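You operate a simulated robot arm through the tools that you are given. There is no shell and no other tool. Be economical: measure what you need, move in short steps, check, and stop when the job is done.

You are at the controls of a simulated robot arm. One attempt, no reset.

TASK
Shut the chiller, set the blue card's temperature, defrost it and clear the alarm once the air is cold.
Fine: put the blue card back in its pocket on the chiller door.
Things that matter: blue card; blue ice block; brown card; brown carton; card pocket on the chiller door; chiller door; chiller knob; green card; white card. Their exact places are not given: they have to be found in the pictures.

The check looks at the end state, three seconds after you hand in, the way a careful person would. Anything else that was tipped, shoved, dropped, spilled or broken makes it a failure.

THE ROBOT
A 6-joint arm with a two-finger gripper, on a carriage that runs on a rail from [-1.17, 0.004] to [1.17, -0.004] (x, y) and turns from -185 to 147 degrees about z. Base frame: it is fixed where the carriage stands at the start and does not move with it; the origin is on the floor, on the carriage's upright axis, x ahead of it, y to its left, z up. Units: m, degrees, N and s.
With the tool pointing down near the work surface it reaches from about 0.58 to 0.94 m from the robot's upright axis, wherever it stands. Its first joint turns from -166.0 to 166.0 degrees. Places, roughly: blue card [1.25, -0.5, 0.75]; blue ice block [2, -0.75, 1.25]; brown carton [1.5, -0.75, 0.75]; card pocket on the chiller door [1.9, -0.4, 1.2]; chiller door [1.8, -0.5, 1]; chiller knob [1.4, -0.6, 1.2]; green card [-0.5, 3.75, 1.25]. Payload 2.54 kg.
The tool frame sits at the grasp point between the pads (the TCP): z along the fingers, y along the line on which they close. The tips reach 0.023 m beyond it. The gripper opens to 0.126 m. The gripper's body begins 0.082 m behind the TCP.
Orientation is that of the tool frame in the base frame, as a unit quaternion [w, x, y, z]. With the fingers straight down and closing along the base's y, the tool's x points along the base's -x, its y along +y and its z along -z.

THE INTERFACE
- The arm moves only by the tool play_rows. Its argument "steps" is a list of rows, each a list of 7 numbers: the shift along the base's x, y, z in m, then the turn, a rotation vector about the base's x, y, z in degrees, then the opening in per cent of the stroke, from 0 (shut) to 100 (fully open). In form: [[dx, dy, dz, ax, ay, az, hand], ...]. A call has 1 to 20 rows; each row shifts and turns the commanded pose from where the row before left it. Rows are played at 5 a second. More than 0.05 m and 8.6 degrees between two rows, or a gripper value outside its range, and nothing of the call is played. Where a pose cannot be reached the arm comes as near as it can. A force on the tool above 40 N (or 10 N above the force at the start of the call, whichever is more), or a blocked arm, ends the call early, and 0.2 s more pass. The fingers move at their own pace and stop on an object; they squeeze with about 33 N. The grip force told is the motor's: it shows also when the fingers shut on nothing. Time passes only in rows, and 0.2 s behind the last, so rows that do not move let the fingers close. The reply holds the time, the measured pose of the TCP, the force on the tool along the base axes, the opening and the grip force, in the units named above and with some noise, with the torque about the TCP (base axes, N m) and any sound that the robot's microphone picked up.
- Cameras (640 x 400 px; columns grow to the right, rows downward): "scene" is now at [0.0311, 0.1255, 1.432]; the picture's right is [-0.83, -0.56, 0.00], its down [-0.28, 0.41, -0.87] and it looks along [0.48, -0.72, -0.50] (base axes); focal length 251 px, centre (320, 200). "wrist" rides on the gripper at [0.082, 0.014, -0.122] in the tool frame; the picture's right is [-0.17, 0.99, 0.00], its down [-0.79, -0.13, -0.60] and it looks along [-0.59, -0.10, 0.80] (tool axes); focal length 243 px, centre (320, 200).
- camera(camera): a new picture of that camera. No time passes.
- lift_body(by): slides the trunk up (or, below 0, down) by that many m; the arm and the scene camera ride with it, the base frame stays. It gives what a move gives, with no picture.
- steer(legs): drives the robot by 1 to 6 legs, each [ahead, left, turn to the left] in m, m and degrees, along the robot's own axes; the way and the turn of a leg run together, so that a leg with both is an arc; at most 1.5 m and 180 degrees a leg. The arm and the cameras ride along, it lands a little off, and it stops where it bumps. It keeps to its track: a leg is cut to what the track allows. It gives what a move gives.
- pan_tilt(pan, tilt): turns the head with the scene camera to pan (to the left, within 120 degrees either way) and tilt (down, from -29 to 69), counted from straight ahead of the robot. It gives what a move gives.
- locate(camera, pixels): for up to 12 pixels [column, row] of the newest picture of that camera ("zoom" is the newest enlarged one), the place [x, y, z] in the base frame of the surface seen there, good to about 0.002 m. No time passes.
- inspect(camera, box): a new picture of the part [left, top, right, bottom] of that camera's present view, enlarged. No time passes.
- sign_off(): hands the job in; it is judged then, once.

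Keep the steps short. Do not move on a guess: measure, check each grasp and each placing, and mend mistakes. In all there are 80 turns and 48 pictures (those below and enlarged ones count). Leave the gripper open and the arm clear of the work at the hand-in unless told otherwise, and finish with a single line.

The tools are called after "Call:" as a command line: name --pt "numbers of a row" for each row, then --argument value for the rest, lists and objects as JSON in quotes. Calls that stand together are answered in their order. play_rows: Moves the arm, as the interface text tells. Its arguments: {"type":"object","properties":{"steps":{"type":"array"}},"required":["steps"]} The other tools are called the same way: lift_body (by) slides the trunk up or down; steer (legs) drives the base; pan_tilt (pan, tilt) turns the head that bears the scene camera; camera (camera) takes a picture; locate (camera, pixels) gives the place of the surface under pixels of a picture; inspect (camera, box) takes an enlarged picture of a part of a camera's view; sign_off () hands the job in.

At the start:

```text
time_s: 0.0
tcp_pos: [0.5248, 0.0391, 1.2039]
tcp_rot: [0.0, 0.0, 1.0, 0.0]
wrist_force: [-0.9, -0.3, 0.2]
wrist_torque: [-0.04, -0.04, 0.01]
finger_gap: 0.1259
grasp_force: 0.1
trunk travel left (down, up): [-0.225, 0.265]
robot x, y, heading: [0.0004, -0.0053, 0.2]
head pan, tilt: [-55.8, 30.5]
```

scene: 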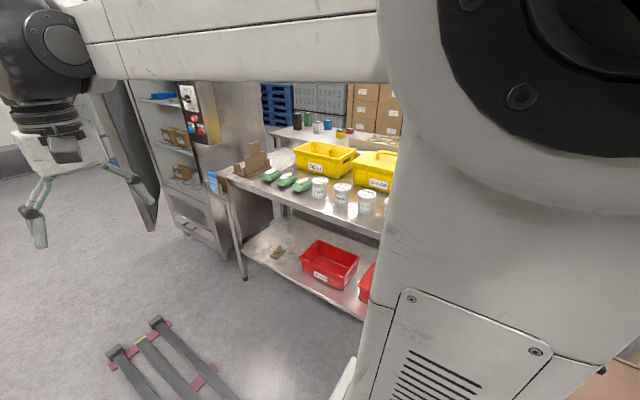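
wrist: 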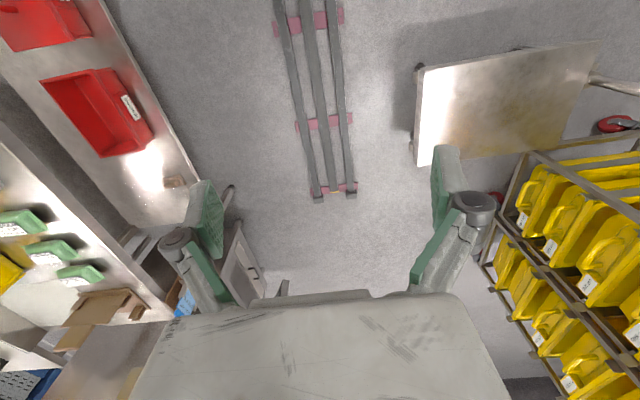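

I see the chiller at the left of the scene picture with its door open. I'll pan the head toward it to see more.

Call:
pan_tilt --pan -25 --tilt 15

Call:
camera --camera "scene"

```text
time_s: 1.0
tcp_pos: [0.5244, 0.0394, 1.2045]
tcp_rot: [0.001, 0.0, 1.0, 0.0]
wrist_force: [-0.1, -0.3, -0.1]
wrist_torque: [-0.02, -0.02, 0.02]
finger_gap: 0.126
grasp_force: 0.1
trunk travel left (down, up): [-0.225, 0.265]
robot x, y, heading: [0.0001, 0.0005, 0.0]
head pan, tilt: [-25.0, 15.0]
```

```text
45 pictures are left
```

scene: 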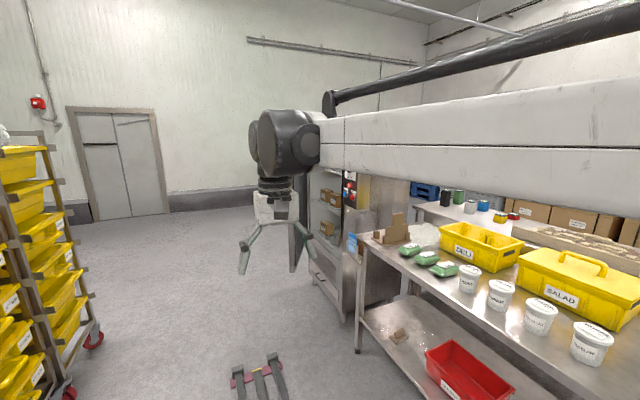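

The arm hides the chiller. I'll drive 0.7 m along the rail and look again.

Call:
steer --legs '[[0.7, 0, 0]]'

Call:
pan_tilt --pan -40 --tilt 20

Call:
camera --camera "scene"

Call:
camera --camera "wrist"

```text
time_s: 4.8
tcp_pos: [1.2306, 0.037, 1.2052]
tcp_rot: [0.0, -0.001, 1.0, 0.0]
wrist_force: [0.0, 0.9, 0.4]
wrist_torque: [0.03, -0.04, -0.03]
finger_gap: 0.1258
grasp_force: 0.1
trunk travel left (down, up): [-0.225, 0.265]
robot x, y, heading: [0.7051, -0.0014, -0.0]
head pan, tilt: [-25.0, 15.0]
```

```text
time_s: 5.6
tcp_pos: [1.2305, 0.037, 1.2042]
tcp_rot: [-0.001, 0.0, 1.0, 0.001]
wrist_force: [0.2, 0.4, 0.2]
wrist_torque: [0.06, -0.05, 0.01]
finger_gap: 0.1259
grasp_force: 0.2
trunk travel left (down, up): [-0.225, 0.265]
robot x, y, heading: [0.7046, -0.0024, 0.2]
head pan, tilt: [-40.0, 20.0]
```

```text
44 pictures are left
```

scene: 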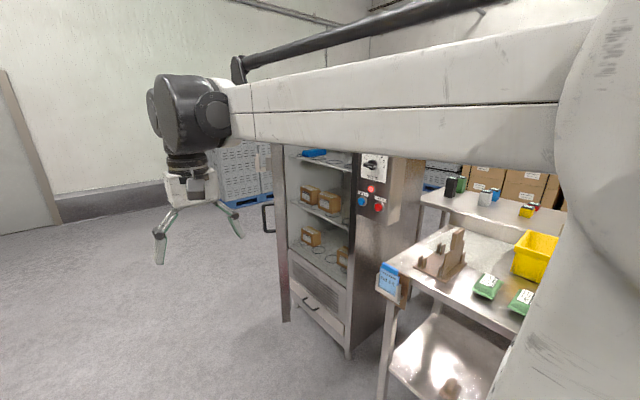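

```text
43 pictures are left
```

wrist: 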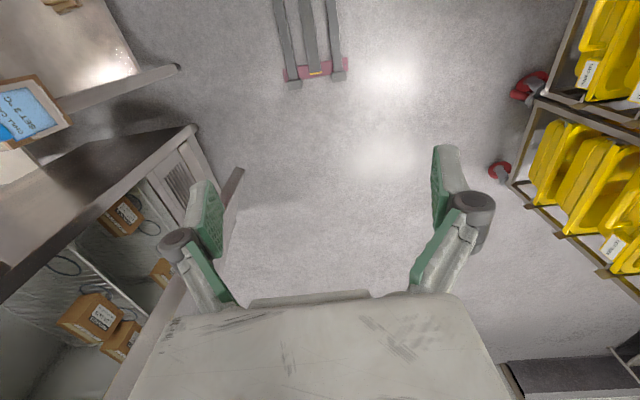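

The chiller is now in view; a blue card sits on the table corner at (390,280). I'll zoom in on the card and chiller panel, and locate key points.

Call:
inspect --camera "scene" --box '[340, 230, 480, 320]'

Call:
inspect --camera "scene" --box '[240, 140, 440, 265]'

Call:
locate --camera "scene" --pixels '[[391, 270], [388, 290], [401, 290], [374, 166], [371, 188], [362, 201], [379, 205], [290, 150], [290, 280], [265, 215], [354, 240], [280, 180]]'

```text
4.44 times, centred on (410, 275) of scene
```

zoom: 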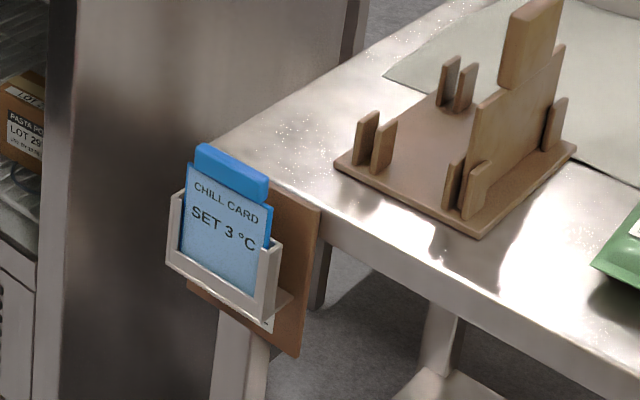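

```text
3.20 times, centred on (340, 202) of scene
```

zoom: 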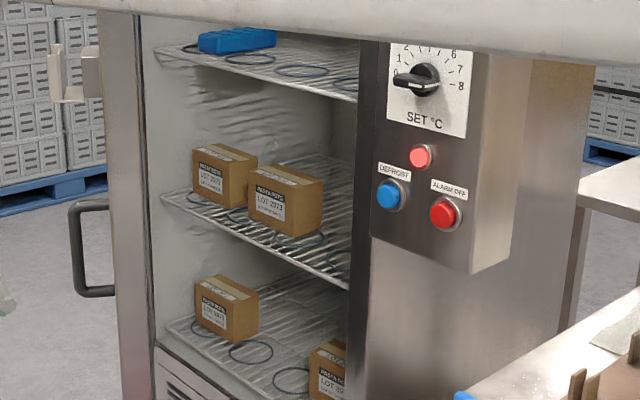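

```text
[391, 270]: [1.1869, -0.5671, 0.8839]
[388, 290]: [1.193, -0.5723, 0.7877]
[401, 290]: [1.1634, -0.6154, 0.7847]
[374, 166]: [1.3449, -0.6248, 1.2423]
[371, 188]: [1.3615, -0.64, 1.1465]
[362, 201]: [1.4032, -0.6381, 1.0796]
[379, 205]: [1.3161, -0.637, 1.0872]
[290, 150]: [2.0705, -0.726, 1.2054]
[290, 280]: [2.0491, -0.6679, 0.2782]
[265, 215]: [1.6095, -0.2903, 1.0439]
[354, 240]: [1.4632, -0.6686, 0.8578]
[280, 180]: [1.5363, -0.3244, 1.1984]
```

The card reads "SET 3 °C". The door hinges at the far side (x≈2.05), with its free edge near (1.54, -0.32), about 33° open. I'll turn the tool to point along -y with fingers shut, then look with the wrist camera.

Call:
play_rows --pt "0 0 0 -8.5 0 0 100" --pt "0 0 0 -8.5 0 0 100" --pt "0 0 0 -8.5 0 0 100" --pt "0 0 0 -8.5 0 0 100" --pt "0 0 0 -8.5 0 0 100" --pt "0 0 0 -8.5 0 0 100" --pt "0 0 0 -8.5 0 0 100" --pt "0 0 0 -8.5 0 0 100" --pt "0 0 0 -8.5 0 0 100" --pt "0 0 0 -8.5 0 0 100" --pt "0 0 0 -5 0 0 100" --pt "0 0 0 0 0 0 100" --pt "0 0 0 0 0 0 100"

Call:
camera --camera "wrist"

```text
time_s: 8.4
tcp_pos: [1.2459, 0.0056, 1.2039]
tcp_rot: [-0.002, 0.003, -0.707, 0.707]
wrist_force: [-0.7, 0.2, 0.9]
wrist_torque: [0.0, 0.02, -0.01]
finger_gap: 0.126
grasp_force: 0.1
out of reach, approached as far as the arm can: row 9, 10
trunk travel left (down, up): [-0.225, 0.265]
robot x, y, heading: [0.7047, -0.0053, -0.1]
head pan, tilt: [-40.0, 20.0]
```

```text
40 pictures are left
```

wrist: 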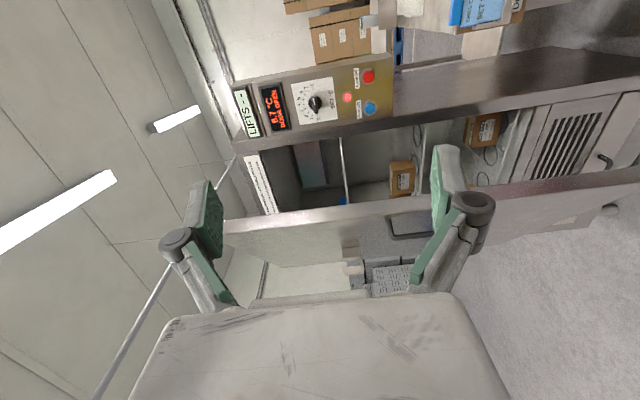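

A display above the knob shows a temperature and "DOOR OPEN". I'll zoom in and locate key points.

Call:
inspect --camera "wrist" --box '[220, 50, 400, 162]'

Call:
locate --camera "wrist" --pixels '[[316, 103], [299, 85], [330, 120], [370, 76], [370, 108], [348, 98], [275, 105], [220, 225], [470, 205], [340, 200], [400, 180], [350, 268]]'

```text
3.56 times, centred on (310, 106) of wrist
```

zoom: 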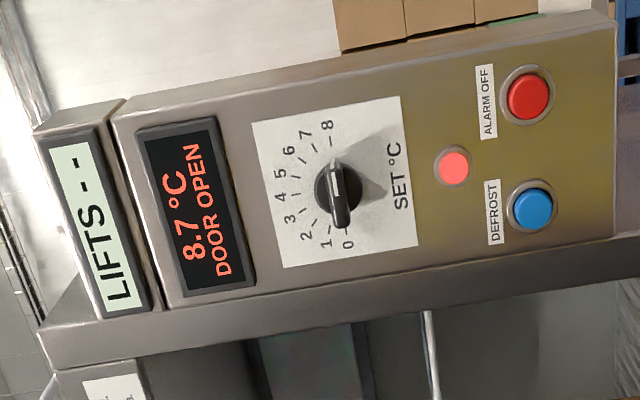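

```text
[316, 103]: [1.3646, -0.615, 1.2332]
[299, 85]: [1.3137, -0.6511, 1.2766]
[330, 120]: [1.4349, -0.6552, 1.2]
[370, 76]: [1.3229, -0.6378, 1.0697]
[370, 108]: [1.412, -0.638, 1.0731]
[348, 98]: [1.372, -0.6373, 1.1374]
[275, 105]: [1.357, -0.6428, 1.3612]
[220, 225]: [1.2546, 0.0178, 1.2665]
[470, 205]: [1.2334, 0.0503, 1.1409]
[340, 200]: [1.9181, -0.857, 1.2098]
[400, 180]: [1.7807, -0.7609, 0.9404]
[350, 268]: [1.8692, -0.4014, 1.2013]
```

The display reads 8.7 °C DOOR OPEN. I'll drive 0.42 m further to see the outer face of the door, the handle and the pocket.

Call:
steer --legs '[[0.42, 0, 0]]'

Call:
pan_tilt --pan -50 --tilt 22

Call:
camera --camera "scene"

Call:
camera --camera "wrist"

```text
time_s: 11.0
tcp_pos: [1.6667, 0.0052, 1.2045]
tcp_rot: [-0.003, 0.003, -0.707, 0.707]
wrist_force: [-0.2, -0.2, 0.3]
wrist_torque: [-0.01, 0.0, 0.04]
finger_gap: 0.126
grasp_force: 0.0
trunk travel left (down, up): [-0.225, 0.265]
robot x, y, heading: [1.1226, -0.0024, 0.2]
head pan, tilt: [-40.0, 20.0]
```

```text
time_s: 11.7
tcp_pos: [1.6669, 0.0047, 1.2042]
tcp_rot: [-0.002, 0.003, -0.707, 0.707]
wrist_force: [-0.1, -0.5, 0.6]
wrist_torque: [-0.01, 0.01, -0.02]
finger_gap: 0.1259
grasp_force: 0.1
trunk travel left (down, up): [-0.225, 0.265]
robot x, y, heading: [1.1239, -0.0033, 0.0]
head pan, tilt: [-50.0, 22.0]
```

```text
38 pictures are left
```

scene: 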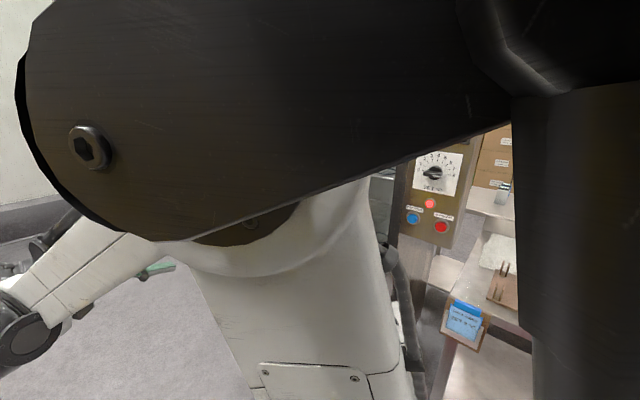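

```text
37 pictures are left
```

wrist: 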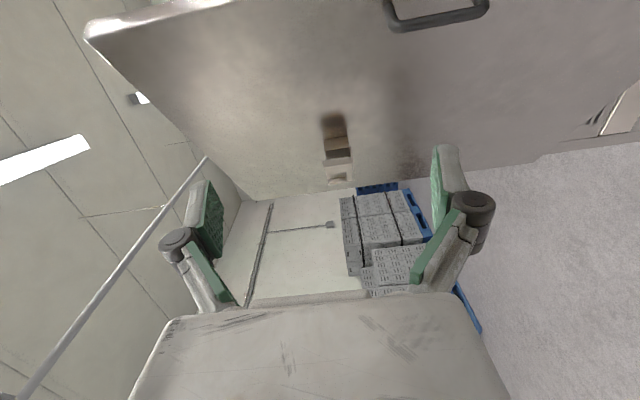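

The wrist view shows the door's outer face, handle (top) and pocket (338,160). I'll locate them.

Call:
locate --camera "wrist" --pixels '[[337, 144], [338, 160], [338, 176], [439, 20], [400, 22], [485, 12], [250, 100], [450, 100], [270, 12], [590, 30], [260, 180], [400, 170]]'

Call:
inspect --camera "wrist" --box '[290, 100, 390, 200]'

```text
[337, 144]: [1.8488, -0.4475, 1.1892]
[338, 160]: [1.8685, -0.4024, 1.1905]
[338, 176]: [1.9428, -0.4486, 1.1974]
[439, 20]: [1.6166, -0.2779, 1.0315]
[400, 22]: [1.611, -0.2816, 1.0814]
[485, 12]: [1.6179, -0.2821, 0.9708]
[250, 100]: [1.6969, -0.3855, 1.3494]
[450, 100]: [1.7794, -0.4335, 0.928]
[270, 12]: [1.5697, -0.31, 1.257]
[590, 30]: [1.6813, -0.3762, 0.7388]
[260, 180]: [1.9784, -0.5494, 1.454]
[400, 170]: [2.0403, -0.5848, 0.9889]
```

```text
4.00 times, centred on (340, 150) of wrist
```

zoom: 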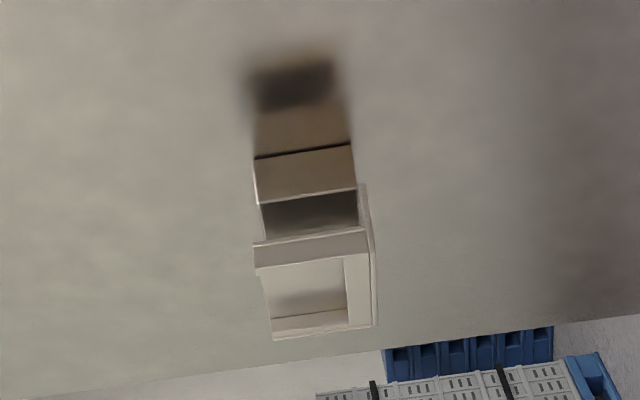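

Door face at x≈1.67 is at y≈-0.367. I'll shut the fingers, approach along -y above the handle (z≈1.2), then push gently.

Call:
play_rows --pt "0 -0.04 0 0 0 0 0" --pt "0 -0.04 0 0 0 0 0" --pt "0 -0.04 0 0 0 0 0" --pt "0 -0.04 0 0 0 0 0" --pt "0 -0.04 0 0 0 0 0" --pt "0 -0.04 0 0 0 0 0" --pt "0 -0.04 0 0 0 0 0" --pt "0 -0.03 0 0 0 0 0" --pt "0 -0.02 0 0 0 0 0" --pt "0 -0.02 0 0 0 0 0" --pt "0 -0.02 0 0 0 0 0" --pt "0 -0.02 0 0 0 0 0" --pt "0 -0.02 0 0 0 0 0"

```text
time_s: 14.5
tcp_pos: [1.6679, -0.4051, 1.2052]
tcp_rot: [0.004, -0.003, 0.707, -0.707]
wrist_force: [-0.4, -0.3, 0.2]
wrist_torque: [0.03, 0.02, 0.03]
finger_gap: 0.0001
grasp_force: 28.3
trunk travel left (down, up): [-0.225, 0.265]
robot x, y, heading: [1.1265, -0.0043, 0.0]
head pan, tilt: [-50.0, 22.0]
```

No resistance so far; I'll keep pushing slowly.

Call:
play_rows --pt "0 -0.015 0 0 0 0 0" --pt "0 -0.015 0 0 0 0 0" --pt "0 -0.015 0 0 0 0 0" --pt "0 -0.015 0 0 0 0 0" --pt "0 -0.015 0 0 0 0 0" --pt "0 -0.015 0 0 0 0 0" --pt "0 -0.015 0 0 0 0 0" --pt "0 -0.015 0 0 0 0 0" --pt "0 -0.01 0 0 0 0 0" --pt "0 -0.01 0 0 0 0 0" --pt "0 -0.01 0 0 0 0 0" --pt "0 -0.01 0 0 0 0 0" --pt "0 -0.01 0 0 0 0 0" --pt "0 -0.01 0 0 0 0 0"

Call:
camera --camera "wrist"

```text
time_s: 17.5
tcp_pos: [1.6661, -0.5833, 1.205]
tcp_rot: [-0.003, 0.003, -0.707, 0.707]
wrist_force: [0.0, 0.1, 0.3]
wrist_torque: [0.0, 0.0, 0.01]
finger_gap: 0.0
grasp_force: 28.4
trunk travel left (down, up): [-0.225, 0.265]
robot x, y, heading: [1.1266, -0.0042, 0.2]
head pan, tilt: [-50.0, 22.0]
```

```text
35 pictures are left
```

wrist: 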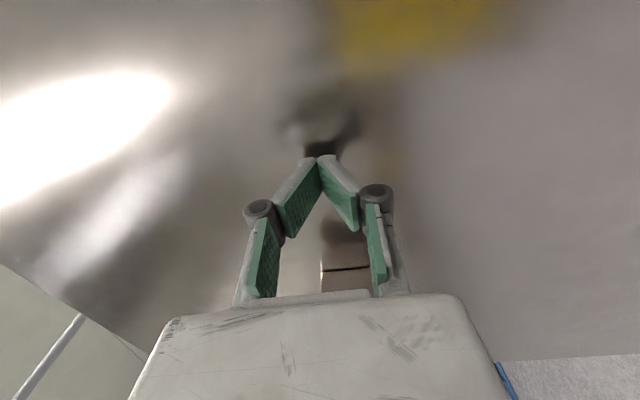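

Call:
locate --camera "wrist" --pixels '[[120, 230], [450, 280], [420, 60], [420, 150], [345, 280], [200, 30]]'

Call:
play_rows --pt "0 -0.005 0 0 0 0 0" --pt "0 -0.005 0 0 0 0 0" --pt "0 -0.005 0 0 0 0 0" --pt "0 -0.005 0 0 0 0 0"

```text
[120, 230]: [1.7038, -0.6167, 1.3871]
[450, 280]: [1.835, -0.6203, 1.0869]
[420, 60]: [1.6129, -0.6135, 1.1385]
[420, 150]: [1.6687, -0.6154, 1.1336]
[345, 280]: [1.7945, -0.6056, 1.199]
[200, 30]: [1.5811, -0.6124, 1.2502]
```

```text
time_s: 18.5
tcp_pos: [1.6678, -0.6043, 1.2047]
tcp_rot: [-0.003, 0.004, -0.707, 0.707]
wrist_force: [-0.1, -0.8, -0.4]
wrist_torque: [0.03, -0.01, 0.0]
finger_gap: 0.0002
grasp_force: 28.4
trunk travel left (down, up): [-0.225, 0.265]
robot x, y, heading: [1.1267, -0.0046, 0.3]
head pan, tilt: [-50.0, 22.0]
```

Nearly shut. Continue in small steps until it stops.

Call:
play_rows --pt "0 -0.004 0 0 0 0 0" --pt "0 -0.004 0 0 0 0 0" --pt "0 -0.004 0 0 0 0 0" --pt "0 -0.004 0 0 0 0 0" --pt "0 -0.004 0 0 0 0 0"

```text
time_s: 19.1
tcp_pos: [1.6668, -0.6055, 1.2045]
tcp_rot: [-0.005, 0.003, -0.707, 0.707]
wrist_force: [-8.7, 19.8, 1.1]
wrist_torque: [-0.03, -0.01, -0.42]
finger_gap: 0.0062
grasp_force: 28.2
trunk travel left (down, up): [-0.225, 0.265]
robot x, y, heading: [1.1228, -0.0032, 0.3]
head pan, tilt: [-50.0, 22.0]
stopped in row 2: the force on the tool passed its limit at 48 N (the readings are from after the stop); the commanded pose is now the measured one
```

It hit the stop at 48 N: the door is shut. I'll back off, drive back along the rail, and look at the panel.

Call:
play_rows --pt "0 0.03 0 0 0 0 0" --pt "0 0.04 0 0 0 0 0" --pt "0 0.04 0 0 0 0 0" --pt "0 0.04 0 0 0 0 0" --pt "0 0.04 0 0 0 0 0" --pt "0 0.04 0 0 0 0 0" --pt "0 0.04 0 0 0 0 0"

Call:
steer --legs '[[-0.42, 0, 0]]'

Call:
camera --camera "wrist"

```text
time_s: 20.7
tcp_pos: [1.6681, -0.339, 1.2029]
tcp_rot: [0.003, -0.002, 0.708, -0.706]
wrist_force: [0.8, 0.0, 0.3]
wrist_torque: [-0.02, 0.01, -0.02]
finger_gap: 0.0
grasp_force: 28.2
trunk travel left (down, up): [-0.225, 0.265]
robot x, y, heading: [1.1261, -0.0014, 0.1]
head pan, tilt: [-50.0, 22.0]
```

```text
time_s: 23.2
tcp_pos: [1.2508, -0.3368, 1.2028]
tcp_rot: [0.005, -0.004, 0.708, -0.706]
wrist_force: [0.0, 0.3, 0.6]
wrist_torque: [0.02, 0.03, 0.01]
finger_gap: 0.0001
grasp_force: 28.4
trunk travel left (down, up): [-0.225, 0.265]
robot x, y, heading: [0.7074, -0.003, 0.4]
head pan, tilt: [-50.0, 22.0]
```

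```text
34 pictures are left
```

wrist: 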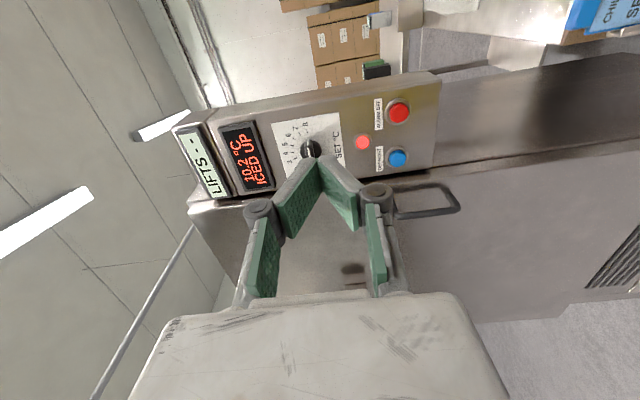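

Display: 10.2 °C ICED UP; door closed. I zoom on the knob to read its pointer.

Call:
inspect --camera "wrist" --box '[265, 95, 365, 175]'

Call:
locate --camera "wrist" --pixels '[[310, 149], [398, 112], [398, 158], [362, 143], [335, 165], [285, 128]]'

```text
5.00 times, centred on (315, 135) of wrist
```

zoom: 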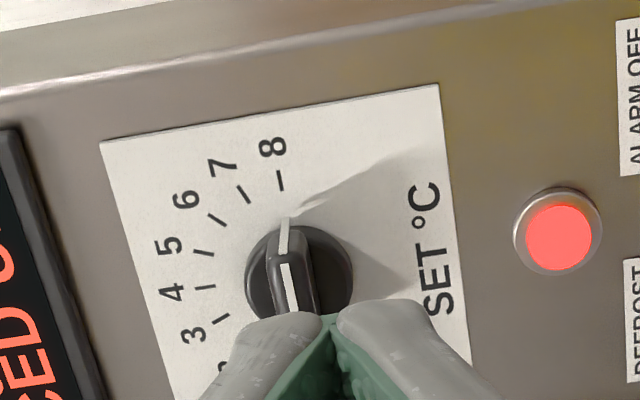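

```text
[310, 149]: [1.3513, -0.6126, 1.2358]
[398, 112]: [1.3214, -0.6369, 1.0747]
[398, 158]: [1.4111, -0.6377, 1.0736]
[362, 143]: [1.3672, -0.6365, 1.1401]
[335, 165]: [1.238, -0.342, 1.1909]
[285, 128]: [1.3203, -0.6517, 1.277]
```

Call:
locate --camera "zoom" --pixels '[[280, 180], [242, 194], [217, 220], [204, 252], [205, 287], [220, 320], [285, 235], [290, 280], [250, 270], [348, 285], [283, 258], [268, 275]]'

```text
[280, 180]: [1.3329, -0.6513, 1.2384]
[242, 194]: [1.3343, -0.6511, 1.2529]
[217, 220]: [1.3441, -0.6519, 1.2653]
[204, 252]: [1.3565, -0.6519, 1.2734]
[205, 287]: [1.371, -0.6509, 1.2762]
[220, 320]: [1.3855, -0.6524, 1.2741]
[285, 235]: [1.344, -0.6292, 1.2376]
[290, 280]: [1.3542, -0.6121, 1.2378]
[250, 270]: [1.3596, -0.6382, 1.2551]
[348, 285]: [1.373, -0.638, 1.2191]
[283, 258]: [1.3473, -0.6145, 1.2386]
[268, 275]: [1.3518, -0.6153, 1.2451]
```

The dial centre is (1.371, 1.238), 22.5° per degree, pointer now at 8, bar horizontal. 3 is 112.5° counter-clockwise. I'll open the gripper partly and align in front of the knob.

Call:
play_rows --pt "0.03 0 0.009 0 0 0 45" --pt "0.03 0 0.009 0 0 0 45" --pt "0.03 0 0.009 0 0 0 45" --pt "0.03 0 0.0084 0 0 0 45" --pt "0 -0.04 0 0 0 0 45" --pt "0 -0.04 0 0 0 0 45" --pt "0 -0.04 0 0 0 0 45" --pt "0 -0.04 0 0 0 0 45" --pt "0 -0.03 0 0 0 0 45" --pt "0 -0.02 0 0 0 0 45" --pt "0 0 0 0 0 0 45"

Call:
camera --camera "wrist"

```text
time_s: 25.6
tcp_pos: [1.3682, -0.5475, 1.238]
tcp_rot: [0.006, -0.003, 0.707, -0.707]
wrist_force: [-0.3, -0.4, -0.1]
wrist_torque: [-0.03, -0.07, -0.03]
finger_gap: 0.0568
grasp_force: 0.1
trunk travel left (down, up): [-0.225, 0.265]
robot x, y, heading: [0.7095, -0.0034, 0.4]
head pan, tilt: [-50.0, 22.0]
```

```text
32 pictures are left
```

wrist: 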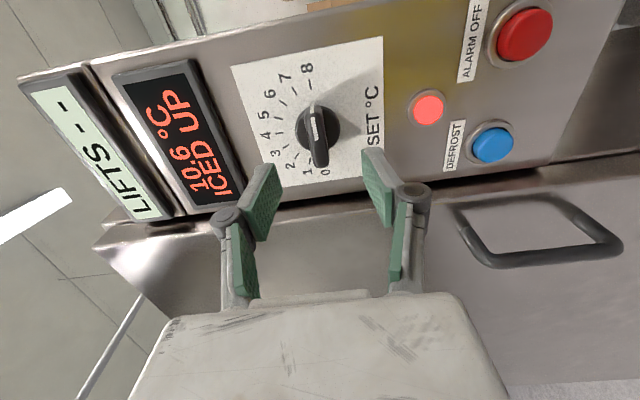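

Aligned around the knob; pointer clearly at 8. Advance to the bar and close.

Call:
play_rows --pt "0.002 -0.02 0 0 0 0 45" --pt "0 -0.02 0 0 0 0 45" --pt "0 -0.015 0 0 0 0 45" --pt "0 -0.006 0 0 0 0 45" --pt "0 0 0 0 0 0 45" --pt "0 0 0 0 0 0 8" --pt "0 0 0 0 0 0 0" --pt "0 0 0 0 0 0 0" --pt "0 0 0 0 0 0 0"

```text
time_s: 27.7
tcp_pos: [1.3729, -0.6087, 1.2386]
tcp_rot: [-0.004, 0.004, -0.707, 0.707]
wrist_force: [0.3, -0.1, 6.6]
wrist_torque: [0.01, 0.01, 0.08]
finger_gap: 0.016
grasp_force: 41.8
trunk travel left (down, up): [-0.225, 0.265]
robot x, y, heading: [0.7071, -0.0033, 0.2]
head pan, tilt: [-50.0, 22.0]
stopped in row 9: the force on the tool passed its limit at 42 N (the readings are from after the stop); the commanded pose is now the measured one
```

Gripping the bar (gap 16 mm). Turn +y in small steps.

Call:
play_rows --pt "0 0 0 0 4 0 0" --pt "0 0 0 0 6 0 0" --pt "0 0 0 0 6 0 0" --pt "0 0 0 0 6.5 0 0" --pt "0 0 0 0 7 0 0" --pt "0 0 0 0 7 0 0" --pt "0 0 0 0 7 0 0" --pt "0 0 0 0 7 0 0" --pt "0 0 0 0 7 0 0"

```text
time_s: 29.8
tcp_pos: [1.3702, -0.6075, 1.2374]
tcp_rot: [-0.334, -0.341, 0.624, -0.619]
wrist_force: [-4.3, 4.9, -3.9]
wrist_torque: [-0.24, -0.02, -0.15]
finger_gap: 0.0161
grasp_force: 41.8
trunk travel left (down, up): [-0.225, 0.265]
robot x, y, heading: [0.7048, 0.0006, 0.3]
head pan, tilt: [-50.0, 22.0]
stopped in row 9: the force on the tool passed its limit at 41 N (the readings are from after the stop); the commanded pose is now the measured one
```

Turned about 57°. Continue with the remaining ~55°.

Call:
play_rows --pt "0.0008 0 0.0008 0 5 0 0" --pt "0 0 0 0 6 0 0" --pt "0 0 0 0 6 0 0" --pt "0 0 0 0 6 0 0" --pt "0 0 0 0 6 0 0"

```text
time_s: 30.6
tcp_pos: [1.3707, -0.6073, 1.2371]
tcp_rot: [-0.413, -0.417, 0.577, -0.567]
wrist_force: [-2.9, 3.7, -3.6]
wrist_torque: [-0.64, -0.03, -0.19]
finger_gap: 0.0158
grasp_force: 41.6
trunk travel left (down, up): [-0.225, 0.265]
robot x, y, heading: [0.7062, -0.0034, 0.2]
head pan, tilt: [-50.0, 22.0]
stopped in row 3: the force on the tool passed its limit at 42 N (the readings are from after the stop); the commanded pose is now the measured one
```

At ~72°, lateral force builds. I'll open a bit to relieve and look at the knob.

Call:
play_rows --pt "0 0 0 0 0 0 30" --pt "0 0 0 0 0 0 30" --pt "0 0.03 0 0 0 0 45" --pt "0 0.03 0 0 0 0 45"

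Call:
camera --camera "wrist"

```text
time_s: 31.6
tcp_pos: [1.3713, -0.5483, 1.2386]
tcp_rot: [-0.413, -0.418, 0.577, -0.567]
wrist_force: [-0.1, 0.2, 0.1]
wrist_torque: [-0.04, 0.0, 0.02]
finger_gap: 0.0569
grasp_force: 0.0
trunk travel left (down, up): [-0.225, 0.265]
robot x, y, heading: [0.7084, -0.0062, 0.0]
head pan, tilt: [-50.0, 22.0]
```

```text
31 pictures are left
```

wrist: 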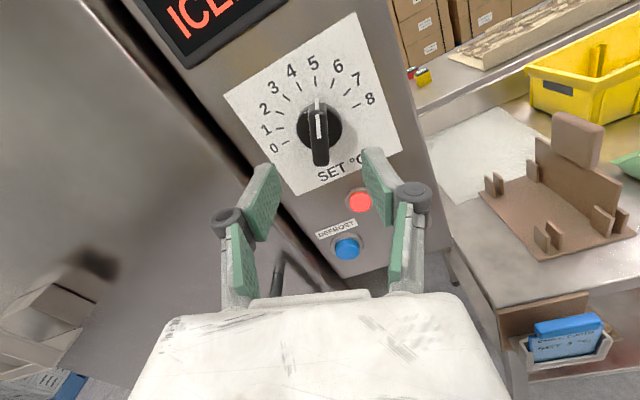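

Pointer is at about 5. I'll realign (−4°), regrip, and turn another 45°.

Call:
play_rows --pt "0 -0.02 0 0 -4 0 45" --pt "0 -0.02 0 0 0 0 45" --pt "0 -0.02 0 0 0 0 45" --pt "0 0 0 0 0 0 13" --pt "0 0 0 0 0 0 11" --pt "0 0 0 0 0 0 11" --pt "0 0 0 0 0 0 11"

Call:
play_rows --pt "0 0 0 0 6 0 11" --pt "0 0 0 0 7 0 11" --pt "0 0 0 0 7 0 11" --pt "0 0 0 0 7 0 11" --pt "0 0 0 0 7 0 11" --pt "0 0 0 0 7 0 11" --pt "0 0 0 0 4 0 11"

```text
time_s: 33.2
tcp_pos: [1.3702, -0.6087, 1.2369]
tcp_rot: [-0.392, -0.398, 0.591, -0.583]
wrist_force: [-5.1, 2.9, -3.8]
wrist_torque: [0.05, -0.08, -0.12]
finger_gap: 0.0159
grasp_force: 41.7
trunk travel left (down, up): [-0.225, 0.265]
robot x, y, heading: [0.7053, -0.0035, 0.2]
head pan, tilt: [-50.0, 22.0]
```

```text
time_s: 34.8
tcp_pos: [1.3682, -0.6081, 1.2373]
tcp_rot: [0.588, 0.591, -0.397, 0.385]
wrist_force: [-28.1, 11.8, -25.3]
wrist_torque: [0.53, -0.09, -0.56]
finger_gap: 0.0159
grasp_force: 41.6
trunk travel left (down, up): [-0.225, 0.265]
robot x, y, heading: [0.7102, 0.0004, 0.2]
head pan, tilt: [-50.0, 22.0]
```

At 113° total. Release and check.

Call:
play_rows --pt "0 0 0 0 0 0 30" --pt "0 0 0 0 0 0 45" --pt "0 0.03 0 0 0 0 45" --pt "0 0.03 0 0 0 0 45" --pt "0 0.03 0 0 0 0 45"

Call:
camera --camera "wrist"

```text
time_s: 36.0
tcp_pos: [1.3695, -0.5182, 1.2372]
tcp_rot: [0.588, 0.59, -0.396, 0.386]
wrist_force: [0.3, -0.2, 0.3]
wrist_torque: [-0.03, 0.0, 0.01]
finger_gap: 0.0567
grasp_force: 0.1
trunk travel left (down, up): [-0.225, 0.265]
robot x, y, heading: [0.705, -0.0044, -0.0]
head pan, tilt: [-50.0, 22.0]
```

```text
30 pictures are left
```

wrist: 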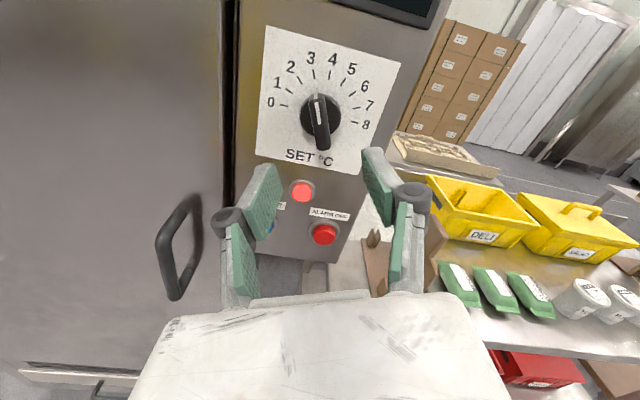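

Call:
inspect --camera "wrist" --box '[250, 20, 410, 180]'

```text
2.50 times, centred on (330, 100) of wrist
```

zoom: 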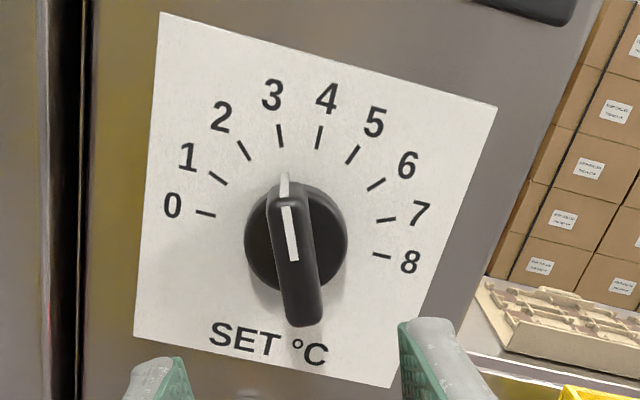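

Pointer is on 3. Next: rotate the tool back to neutral, shut the fingers and line up with the DEFROST button at (1.411, 1.074).

Call:
play_rows --pt "0.003 0.005 -0.0117 0 -8.07 0 0" --pt "0.003 0 -0.0117 0 -8.07 0 0" --pt "0.003 0 -0.0117 0 -8.07 0 0" --pt "0.003 0 -0.0117 0 -8.07 0 0" --pt "0.003 0 -0.0117 0 -8.07 0 0" --pt "0.003 0 -0.0117 0 -8.07 0 0" --pt "0.003 0 -0.0117 0 -8.07 0 0" --pt "0.003 0 -0.0117 0 -8.07 0 0" --pt "0.003 0 -0.0117 0 -8.07 0 0" --pt "0.003 0 -0.0117 0 -8.07 0 0" --pt "0.003 0 -0.0117 0 -8.07 0 0" --pt "0.003 0 -0.0117 0 -8.07 0 0" --pt "0.003 0 -0.0117 0 -8.07 0 0" --pt "0.0025 0 -0.0117 0 -8.07 0 0" --pt "0 0 0 0 0 0 0"

Call:
camera --camera "wrist"

```text
time_s: 39.2
tcp_pos: [1.4113, -0.5138, 1.0736]
tcp_rot: [0.006, -0.003, 0.709, -0.706]
wrist_force: [0.4, -0.2, 0.7]
wrist_torque: [0.01, 0.01, 0.01]
finger_gap: 0.0
grasp_force: 27.8
trunk travel left (down, up): [-0.225, 0.265]
robot x, y, heading: [0.7035, -0.004, 0.3]
head pan, tilt: [-50.0, 22.0]
```

```text
28 pictures are left
```

wrist: 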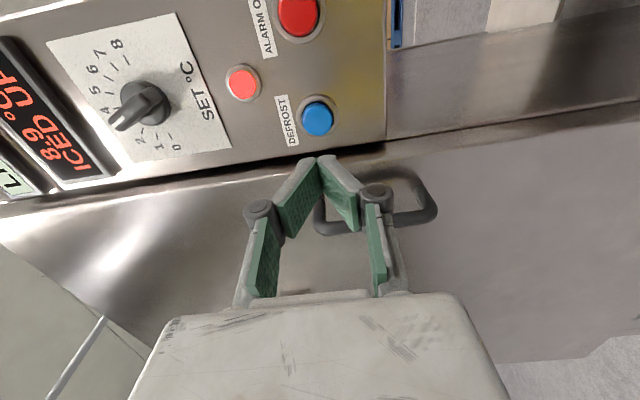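

Call:
locate --camera "wrist" --pixels '[[318, 117], [298, 14], [395, 225], [420, 190]]'

Call:
play_rows --pt "0 -0.04 0 0 0 0 0" --pt "0 -0.04 0 0 0 0 0" --pt "0 -0.015 0 0 0 0 0" --pt "0 -0.005 0 0 0 0 0" --pt "0 -0.004 0 0 0 0 0" --pt "0 -0.003 0 0 0 0 0" --pt "0 -0.003 0 0 0 0 0" --pt "0 0 0 0 0 0 0"

```text
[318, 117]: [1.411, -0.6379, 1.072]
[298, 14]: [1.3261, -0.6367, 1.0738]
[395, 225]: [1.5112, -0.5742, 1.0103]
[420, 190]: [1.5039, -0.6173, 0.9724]
```

```text
time_s: 41.0
tcp_pos: [1.4127, -0.623, 1.0742]
tcp_rot: [0.006, -0.004, 0.709, -0.705]
wrist_force: [1.6, 3.4, -1.1]
wrist_torque: [0.01, -0.02, -0.04]
finger_gap: 0.0061
grasp_force: 28.9
trunk travel left (down, up): [-0.225, 0.265]
robot x, y, heading: [0.7045, -0.0058, 0.2]
head pan, tilt: [-50.0, 22.0]
heard: click
```

A click was heard. Back off and read the display.

Call:
play_rows --pt "0 0.03 0 0 0 0 0" --pt "0 0.04 0 0 0 0 0" --pt "0 0.04 0 0 0 0 0" --pt "-0.02 0.04 0.03 0 0 0 0" --pt "-0.02 0.04 0.03 0 0 0 0" --pt "-0.02 0.03 0.03 0 0 0 0"

Call:
camera --camera "wrist"

```text
refused: row 4 steps farther than a row can; nothing moved
```

```text
27 pictures are left
```

wrist: 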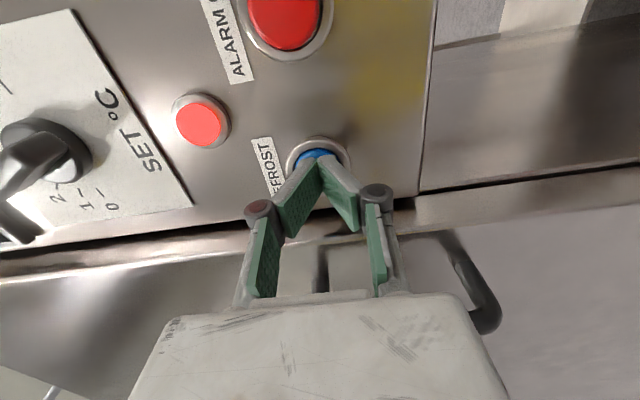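

Call:
play_rows --pt "0 0.03 0 0 0 0 0" --pt "0 0.04 0 0 0 0 0" --pt "0 0.04 0 0 0 0 0" --pt "-0.02 0.03 0.03 0 0 0 0" --pt "-0.02 0.03 0.03 0 0 0 0" --pt "-0.02 0.03 0.03 0 0 0 0" --pt "-0.02 0.03 0.03 0 0 0 0"

Call:
camera --camera "wrist"

```text
time_s: 42.6
tcp_pos: [1.3316, -0.3951, 1.1949]
tcp_rot: [0.006, -0.004, 0.71, -0.704]
wrist_force: [0.9, -0.5, -0.4]
wrist_torque: [-0.03, -0.01, -0.01]
finger_gap: 0.0002
grasp_force: 28.3
trunk travel left (down, up): [-0.225, 0.265]
robot x, y, heading: [0.7049, -0.0017, 0.1]
head pan, tilt: [-50.0, 22.0]
```

```text
26 pictures are left
```

wrist: 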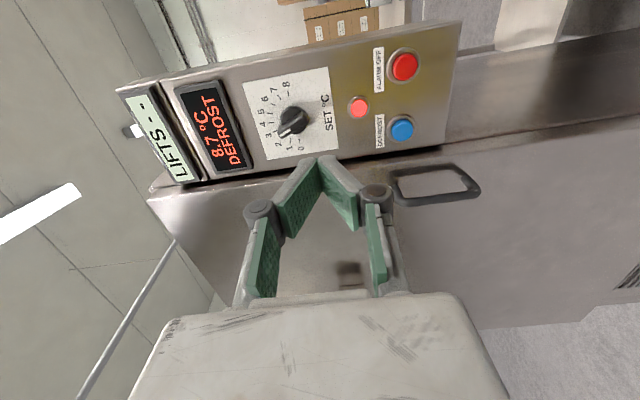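

Display now says 8.7 °C DEFROST. While it runs, I'll look at the blue card and measure it.

Call:
pan_tilt --pan -45 --tilt 35

Call:
camera --camera "scene"

```text
time_s: 43.3
tcp_pos: [1.3301, -0.3948, 1.1955]
tcp_rot: [0.006, -0.005, 0.709, -0.705]
wrist_force: [0.7, -0.4, 0.6]
wrist_torque: [0.04, 0.01, 0.0]
finger_gap: 0.0
grasp_force: 29.0
trunk travel left (down, up): [-0.225, 0.265]
robot x, y, heading: [0.7068, -0.0069, -0.2]
head pan, tilt: [-45.0, 35.0]
```

```text
25 pictures are left
```

scene: 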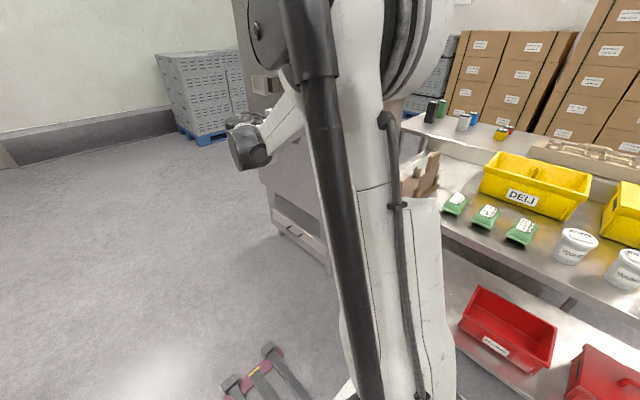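

The arm hides it. I'll drive back 0.25 m, point the tool down and look with the wrist camera.

Call:
steer --legs '[[-0.25, 0, 0]]'

Call:
play_rows --pt "0 0.02 0 8.5 0 0 0" --pt "0 0.02 0 8.5 0 0 0" --pt "0 0 0 8.5 0 0 0" --pt "0 0 0 8.5 0 0 0" --pt "0 0 0 8.5 0 0 0" --pt "0 0 0 8.5 0 0 0" --pt "0 0 0 8.5 0 0 0" --pt "0 0 0 8.5 0 0 0" --pt "0 0 0 8.5 0 0 0" --pt "0 0 0 8.5 0 0 40" --pt "-0.02 -0.02 0 4.5 0 0 40" --pt "-0.02 -0.02 0 0 0 0 40" --pt "-0.02 -0.02 0 0 0 0 40" --pt "-0.02 -0.03 0 0 0 0 40" --pt "0 0 0 0 0 0 40"

Call:
camera --camera "wrist"

```text
time_s: 45.2
tcp_pos: [1.0805, -0.394, 1.1945]
tcp_rot: [0.006, -0.004, 0.709, -0.705]
wrist_force: [0.3, -0.1, -0.7]
wrist_torque: [-0.02, 0.01, 0.01]
finger_gap: 0.0001
grasp_force: 28.2
trunk travel left (down, up): [-0.225, 0.265]
robot x, y, heading: [0.4571, 0.003, 0.2]
head pan, tilt: [-45.0, 35.0]
```

```text
time_s: 48.4
tcp_pos: [0.9995, -0.4461, 1.1952]
tcp_rot: [0.008, 0.002, 1.0, 0.0]
wrist_force: [0.3, -0.8, 0.1]
wrist_torque: [0.02, 0.0, -0.02]
finger_gap: 0.0501
grasp_force: 0.1
trunk travel left (down, up): [-0.225, 0.265]
robot x, y, heading: [0.4537, -0.0007, 0.2]
head pan, tilt: [-45.0, 35.0]
```

```text
24 pictures are left
```

wrist: 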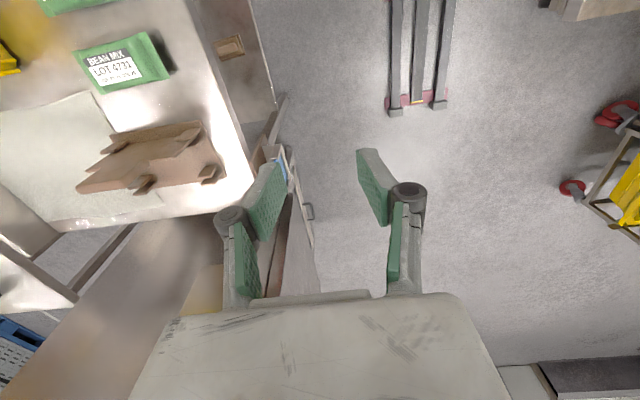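

The card hangs on the table's front edge, hidden behind the left finger. I'll shift y to -0.56 and look again.

Call:
play_rows --pt "0 -0.04 0 0 0 0 60" --pt "0 -0.04 0 0 0 0 60" --pt "0 -0.04 0 0 0 0 60" --pt "0 0 -0.03 0 0 0 60" --pt "0 0 -0.03 0 0 0 60"

Call:
inspect --camera "wrist" --box '[200, 60, 440, 260]'

```text
time_s: 49.6
tcp_pos: [1.0013, -0.5628, 1.1347]
tcp_rot: [0.006, 0.001, 1.0, -0.002]
wrist_force: [-0.2, 0.9, -0.3]
wrist_torque: [-0.02, -0.03, 0.02]
finger_gap: 0.0754
grasp_force: 0.1
trunk travel left (down, up): [-0.225, 0.265]
robot x, y, heading: [0.4573, -0.0032, 0.0]
head pan, tilt: [-45.0, 35.0]
```

```text
2.00 times, centred on (320, 160) of wrist
```

zoom: 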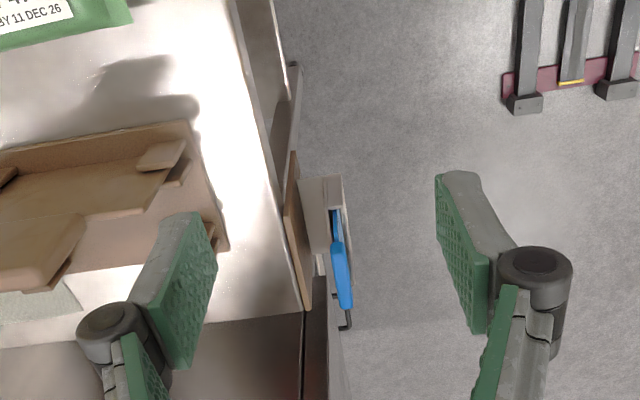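

Call:
locate --camera "zoom" --pixels '[[339, 250], [346, 306], [335, 215], [342, 275], [336, 185], [310, 190], [293, 210], [305, 300], [348, 240], [338, 300], [345, 325], [190, 150]]'

```text
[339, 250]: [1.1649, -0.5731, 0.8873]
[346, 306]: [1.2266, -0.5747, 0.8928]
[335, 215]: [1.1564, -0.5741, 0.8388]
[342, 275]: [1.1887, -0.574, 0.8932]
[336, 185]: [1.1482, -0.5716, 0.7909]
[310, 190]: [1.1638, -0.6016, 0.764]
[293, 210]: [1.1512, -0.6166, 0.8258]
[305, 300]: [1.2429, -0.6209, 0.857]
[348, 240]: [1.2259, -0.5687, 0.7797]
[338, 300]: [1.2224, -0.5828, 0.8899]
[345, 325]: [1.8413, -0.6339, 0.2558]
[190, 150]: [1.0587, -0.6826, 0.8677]
```

Card tab: x 1.162–1.228, y≈-0.578, top z 0.893. The door pocket stands close to the door, so I'll grip the tab by its sides (closing along x). Drive +0.2 m, turn the tool -90° about z, and look.

Call:
steer --legs '[[0.195, 0, 0]]'

Call:
play_rows --pt "0 0 0 0 0 -8.5 80" --pt "0 0 0 0 0 -8.5 80" --pt "0 0 0 0 0 -8.5 80" --pt "0 0 0 0 0 -8.5 80" --pt "0 0 0 0 0 -8.5 80" --pt "0 0 0 0 0 -8.5 80" --pt "0 0 0 0 0 -8.5 80" --pt "0 0 0 0 0 -8.5 80" --pt "0 0 0 0 0 -8.5 80" --pt "0 0 0 0 0 -8.5 80" --pt "0 0 0 0 0 -5 80" --pt "0 0 0 0 0 0 80"

Call:
camera --camera "wrist"

```text
time_s: 51.1
tcp_pos: [1.194, -0.5626, 1.1346]
tcp_rot: [0.007, 0.0, 1.0, -0.001]
wrist_force: [0.0, -0.5, -0.3]
wrist_torque: [0.01, -0.02, -0.04]
finger_gap: 0.0758
grasp_force: 0.1
trunk travel left (down, up): [-0.225, 0.265]
robot x, y, heading: [0.6523, -0.0056, 0.3]
head pan, tilt: [-45.0, 35.0]
```

```text
time_s: 53.7
tcp_pos: [1.1951, -0.5636, 1.1352]
tcp_rot: [0.003, 0.708, 0.706, -0.006]
wrist_force: [-0.1, 0.1, -0.2]
wrist_torque: [-0.02, 0.02, 0.01]
finger_gap: 0.1008
grasp_force: 0.1
trunk travel left (down, up): [-0.225, 0.265]
robot x, y, heading: [0.6491, -0.0019, 0.3]
head pan, tilt: [-45.0, 35.0]
```

```text
22 pictures are left
```

wrist: 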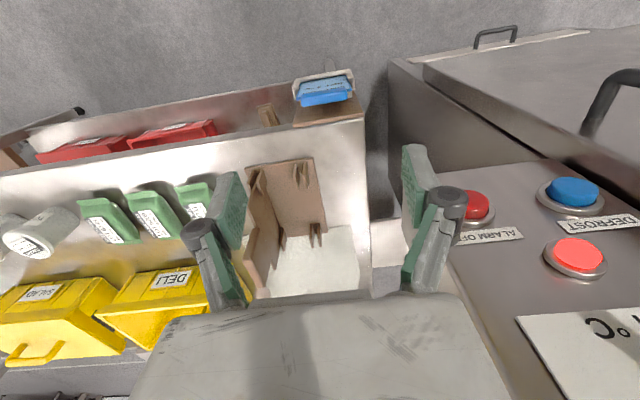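

Call:
inspect --camera "wrist" --box '[280, 60, 370, 130]'

```text
5.71 times, centred on (325, 95) of wrist
```

zoom: 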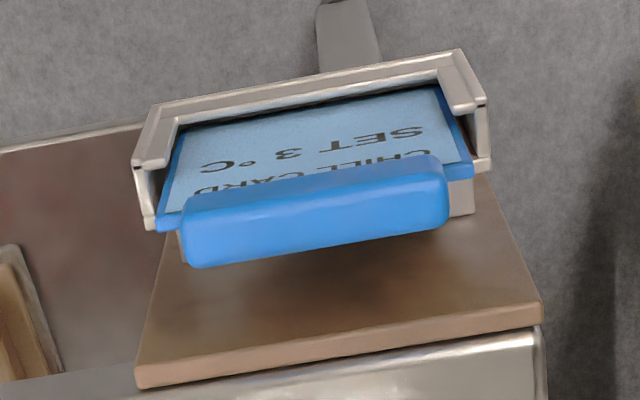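

Call:
locate --camera "zoom" --pixels '[[190, 240], [440, 195], [315, 245], [315, 190], [160, 220], [468, 168], [140, 160], [485, 100], [150, 220], [470, 205], [450, 80], [320, 110]]'

```text
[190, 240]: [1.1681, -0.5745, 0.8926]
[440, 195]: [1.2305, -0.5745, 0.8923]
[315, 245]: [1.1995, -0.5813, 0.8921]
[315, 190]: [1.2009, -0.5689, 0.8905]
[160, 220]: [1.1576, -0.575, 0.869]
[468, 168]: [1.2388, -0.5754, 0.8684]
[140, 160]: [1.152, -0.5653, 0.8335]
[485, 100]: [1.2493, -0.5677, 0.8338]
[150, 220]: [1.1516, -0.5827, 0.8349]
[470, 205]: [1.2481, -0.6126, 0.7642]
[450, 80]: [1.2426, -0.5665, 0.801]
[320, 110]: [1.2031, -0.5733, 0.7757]
```

Tab spans x 1.166–1.232, y≈-0.576, z 0.869–0.893, with card shoulders at z 0.869. I'll descend so the tips stop at z≈0.873, then grip.

Call:
play_rows --pt "0.004 -0.0124 0 0 0 0 80" --pt "0 0 -0.045 0 0 0 80" --pt "0 0 -0.045 0 0 0 80" --pt "0 0 -0.045 0 0 0 80" --pt "0 0 -0.045 0 0 0 80" --pt "0 0 -0.04 0 0 0 80" --pt "0 0 -0.019 0 0 0 80" --pt "0 0 0 0 0 0 80"

Call:
camera --camera "wrist"

```text
time_s: 55.5
tcp_pos: [1.199, -0.575, 0.8961]
tcp_rot: [0.005, 0.707, 0.707, -0.007]
wrist_force: [0.6, 0.7, -0.7]
wrist_torque: [0.04, -0.01, -0.01]
finger_gap: 0.1006
grasp_force: 0.0
trunk travel left (down, up): [-0.225, 0.265]
robot x, y, heading: [0.6481, -0.0007, 0.2]
head pan, tilt: [-45.0, 35.0]
```

```text
20 pictures are left
```

wrist: 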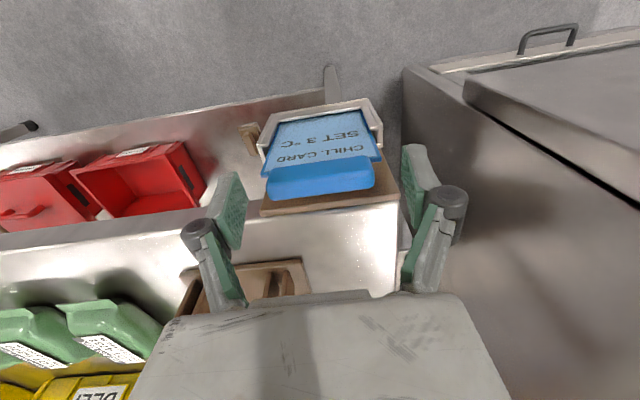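

Well centred. Close on the tab.

Call:
play_rows --pt "0 0 0 0 0 0 60" --pt "0 0 0 0 0 0 48" --pt "0 0 0 0 0 0 44" --pt "0 0 0 0 0 0 44" --pt "0 0 0 0 0 0 44"

```text
time_s: 56.7
tcp_pos: [1.1986, -0.5761, 0.8959]
tcp_rot: [0.004, 0.707, 0.707, -0.007]
wrist_force: [0.0, -0.6, 0.7]
wrist_torque: [0.0, -0.02, 0.0]
finger_gap: 0.0664
grasp_force: 33.0
trunk travel left (down, up): [-0.225, 0.265]
robot x, y, heading: [0.6516, 0.0006, 0.4]
head pan, tilt: [-45.0, 35.0]
```

Gripped at 66 mm. Lift straight out of the holder and check.

Call:
play_rows --pt "0 0 0.02 0 0 0 44" --pt "0 0 0.03 0 0 0 44" --pt "0 0 0.04 0 0 0 44" --pt "0 0 0.04 0 0 0 44" --pt "0 0 0.04 0 0 0 44" --pt "0 0.04 0.03 0 0 0 44" --pt "0 0.04 0.03 0 0 0 44" --pt "0 0.04 0.03 0 0 0 44" --pt "0 0.04 0.03 0 0 0 44" --pt "0 0.04 0.03 0 0 0 44" --pt "0 0.04 0.03 0 0 0 44" --pt "0 0.03 0.03 0 0 0 44" --pt "0 0 0 0 0 0 44"

Call:
camera --camera "wrist"

```text
time_s: 59.5
tcp_pos: [1.1987, -0.3041, 1.2764]
tcp_rot: [0.003, 0.707, 0.707, -0.005]
wrist_force: [-0.2, 0.3, 0.3]
wrist_torque: [-0.06, -0.02, -0.03]
finger_gap: 0.066
grasp_force: 33.1
trunk travel left (down, up): [-0.225, 0.265]
robot x, y, heading: [0.6491, -0.0005, 0.3]
head pan, tilt: [-45.0, 35.0]
```

```text
19 pictures are left
```

wrist: 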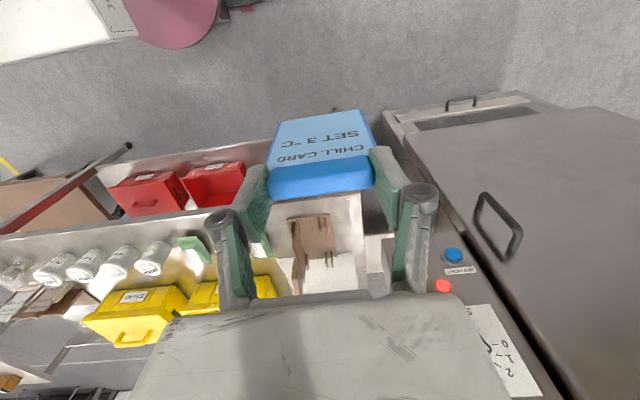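

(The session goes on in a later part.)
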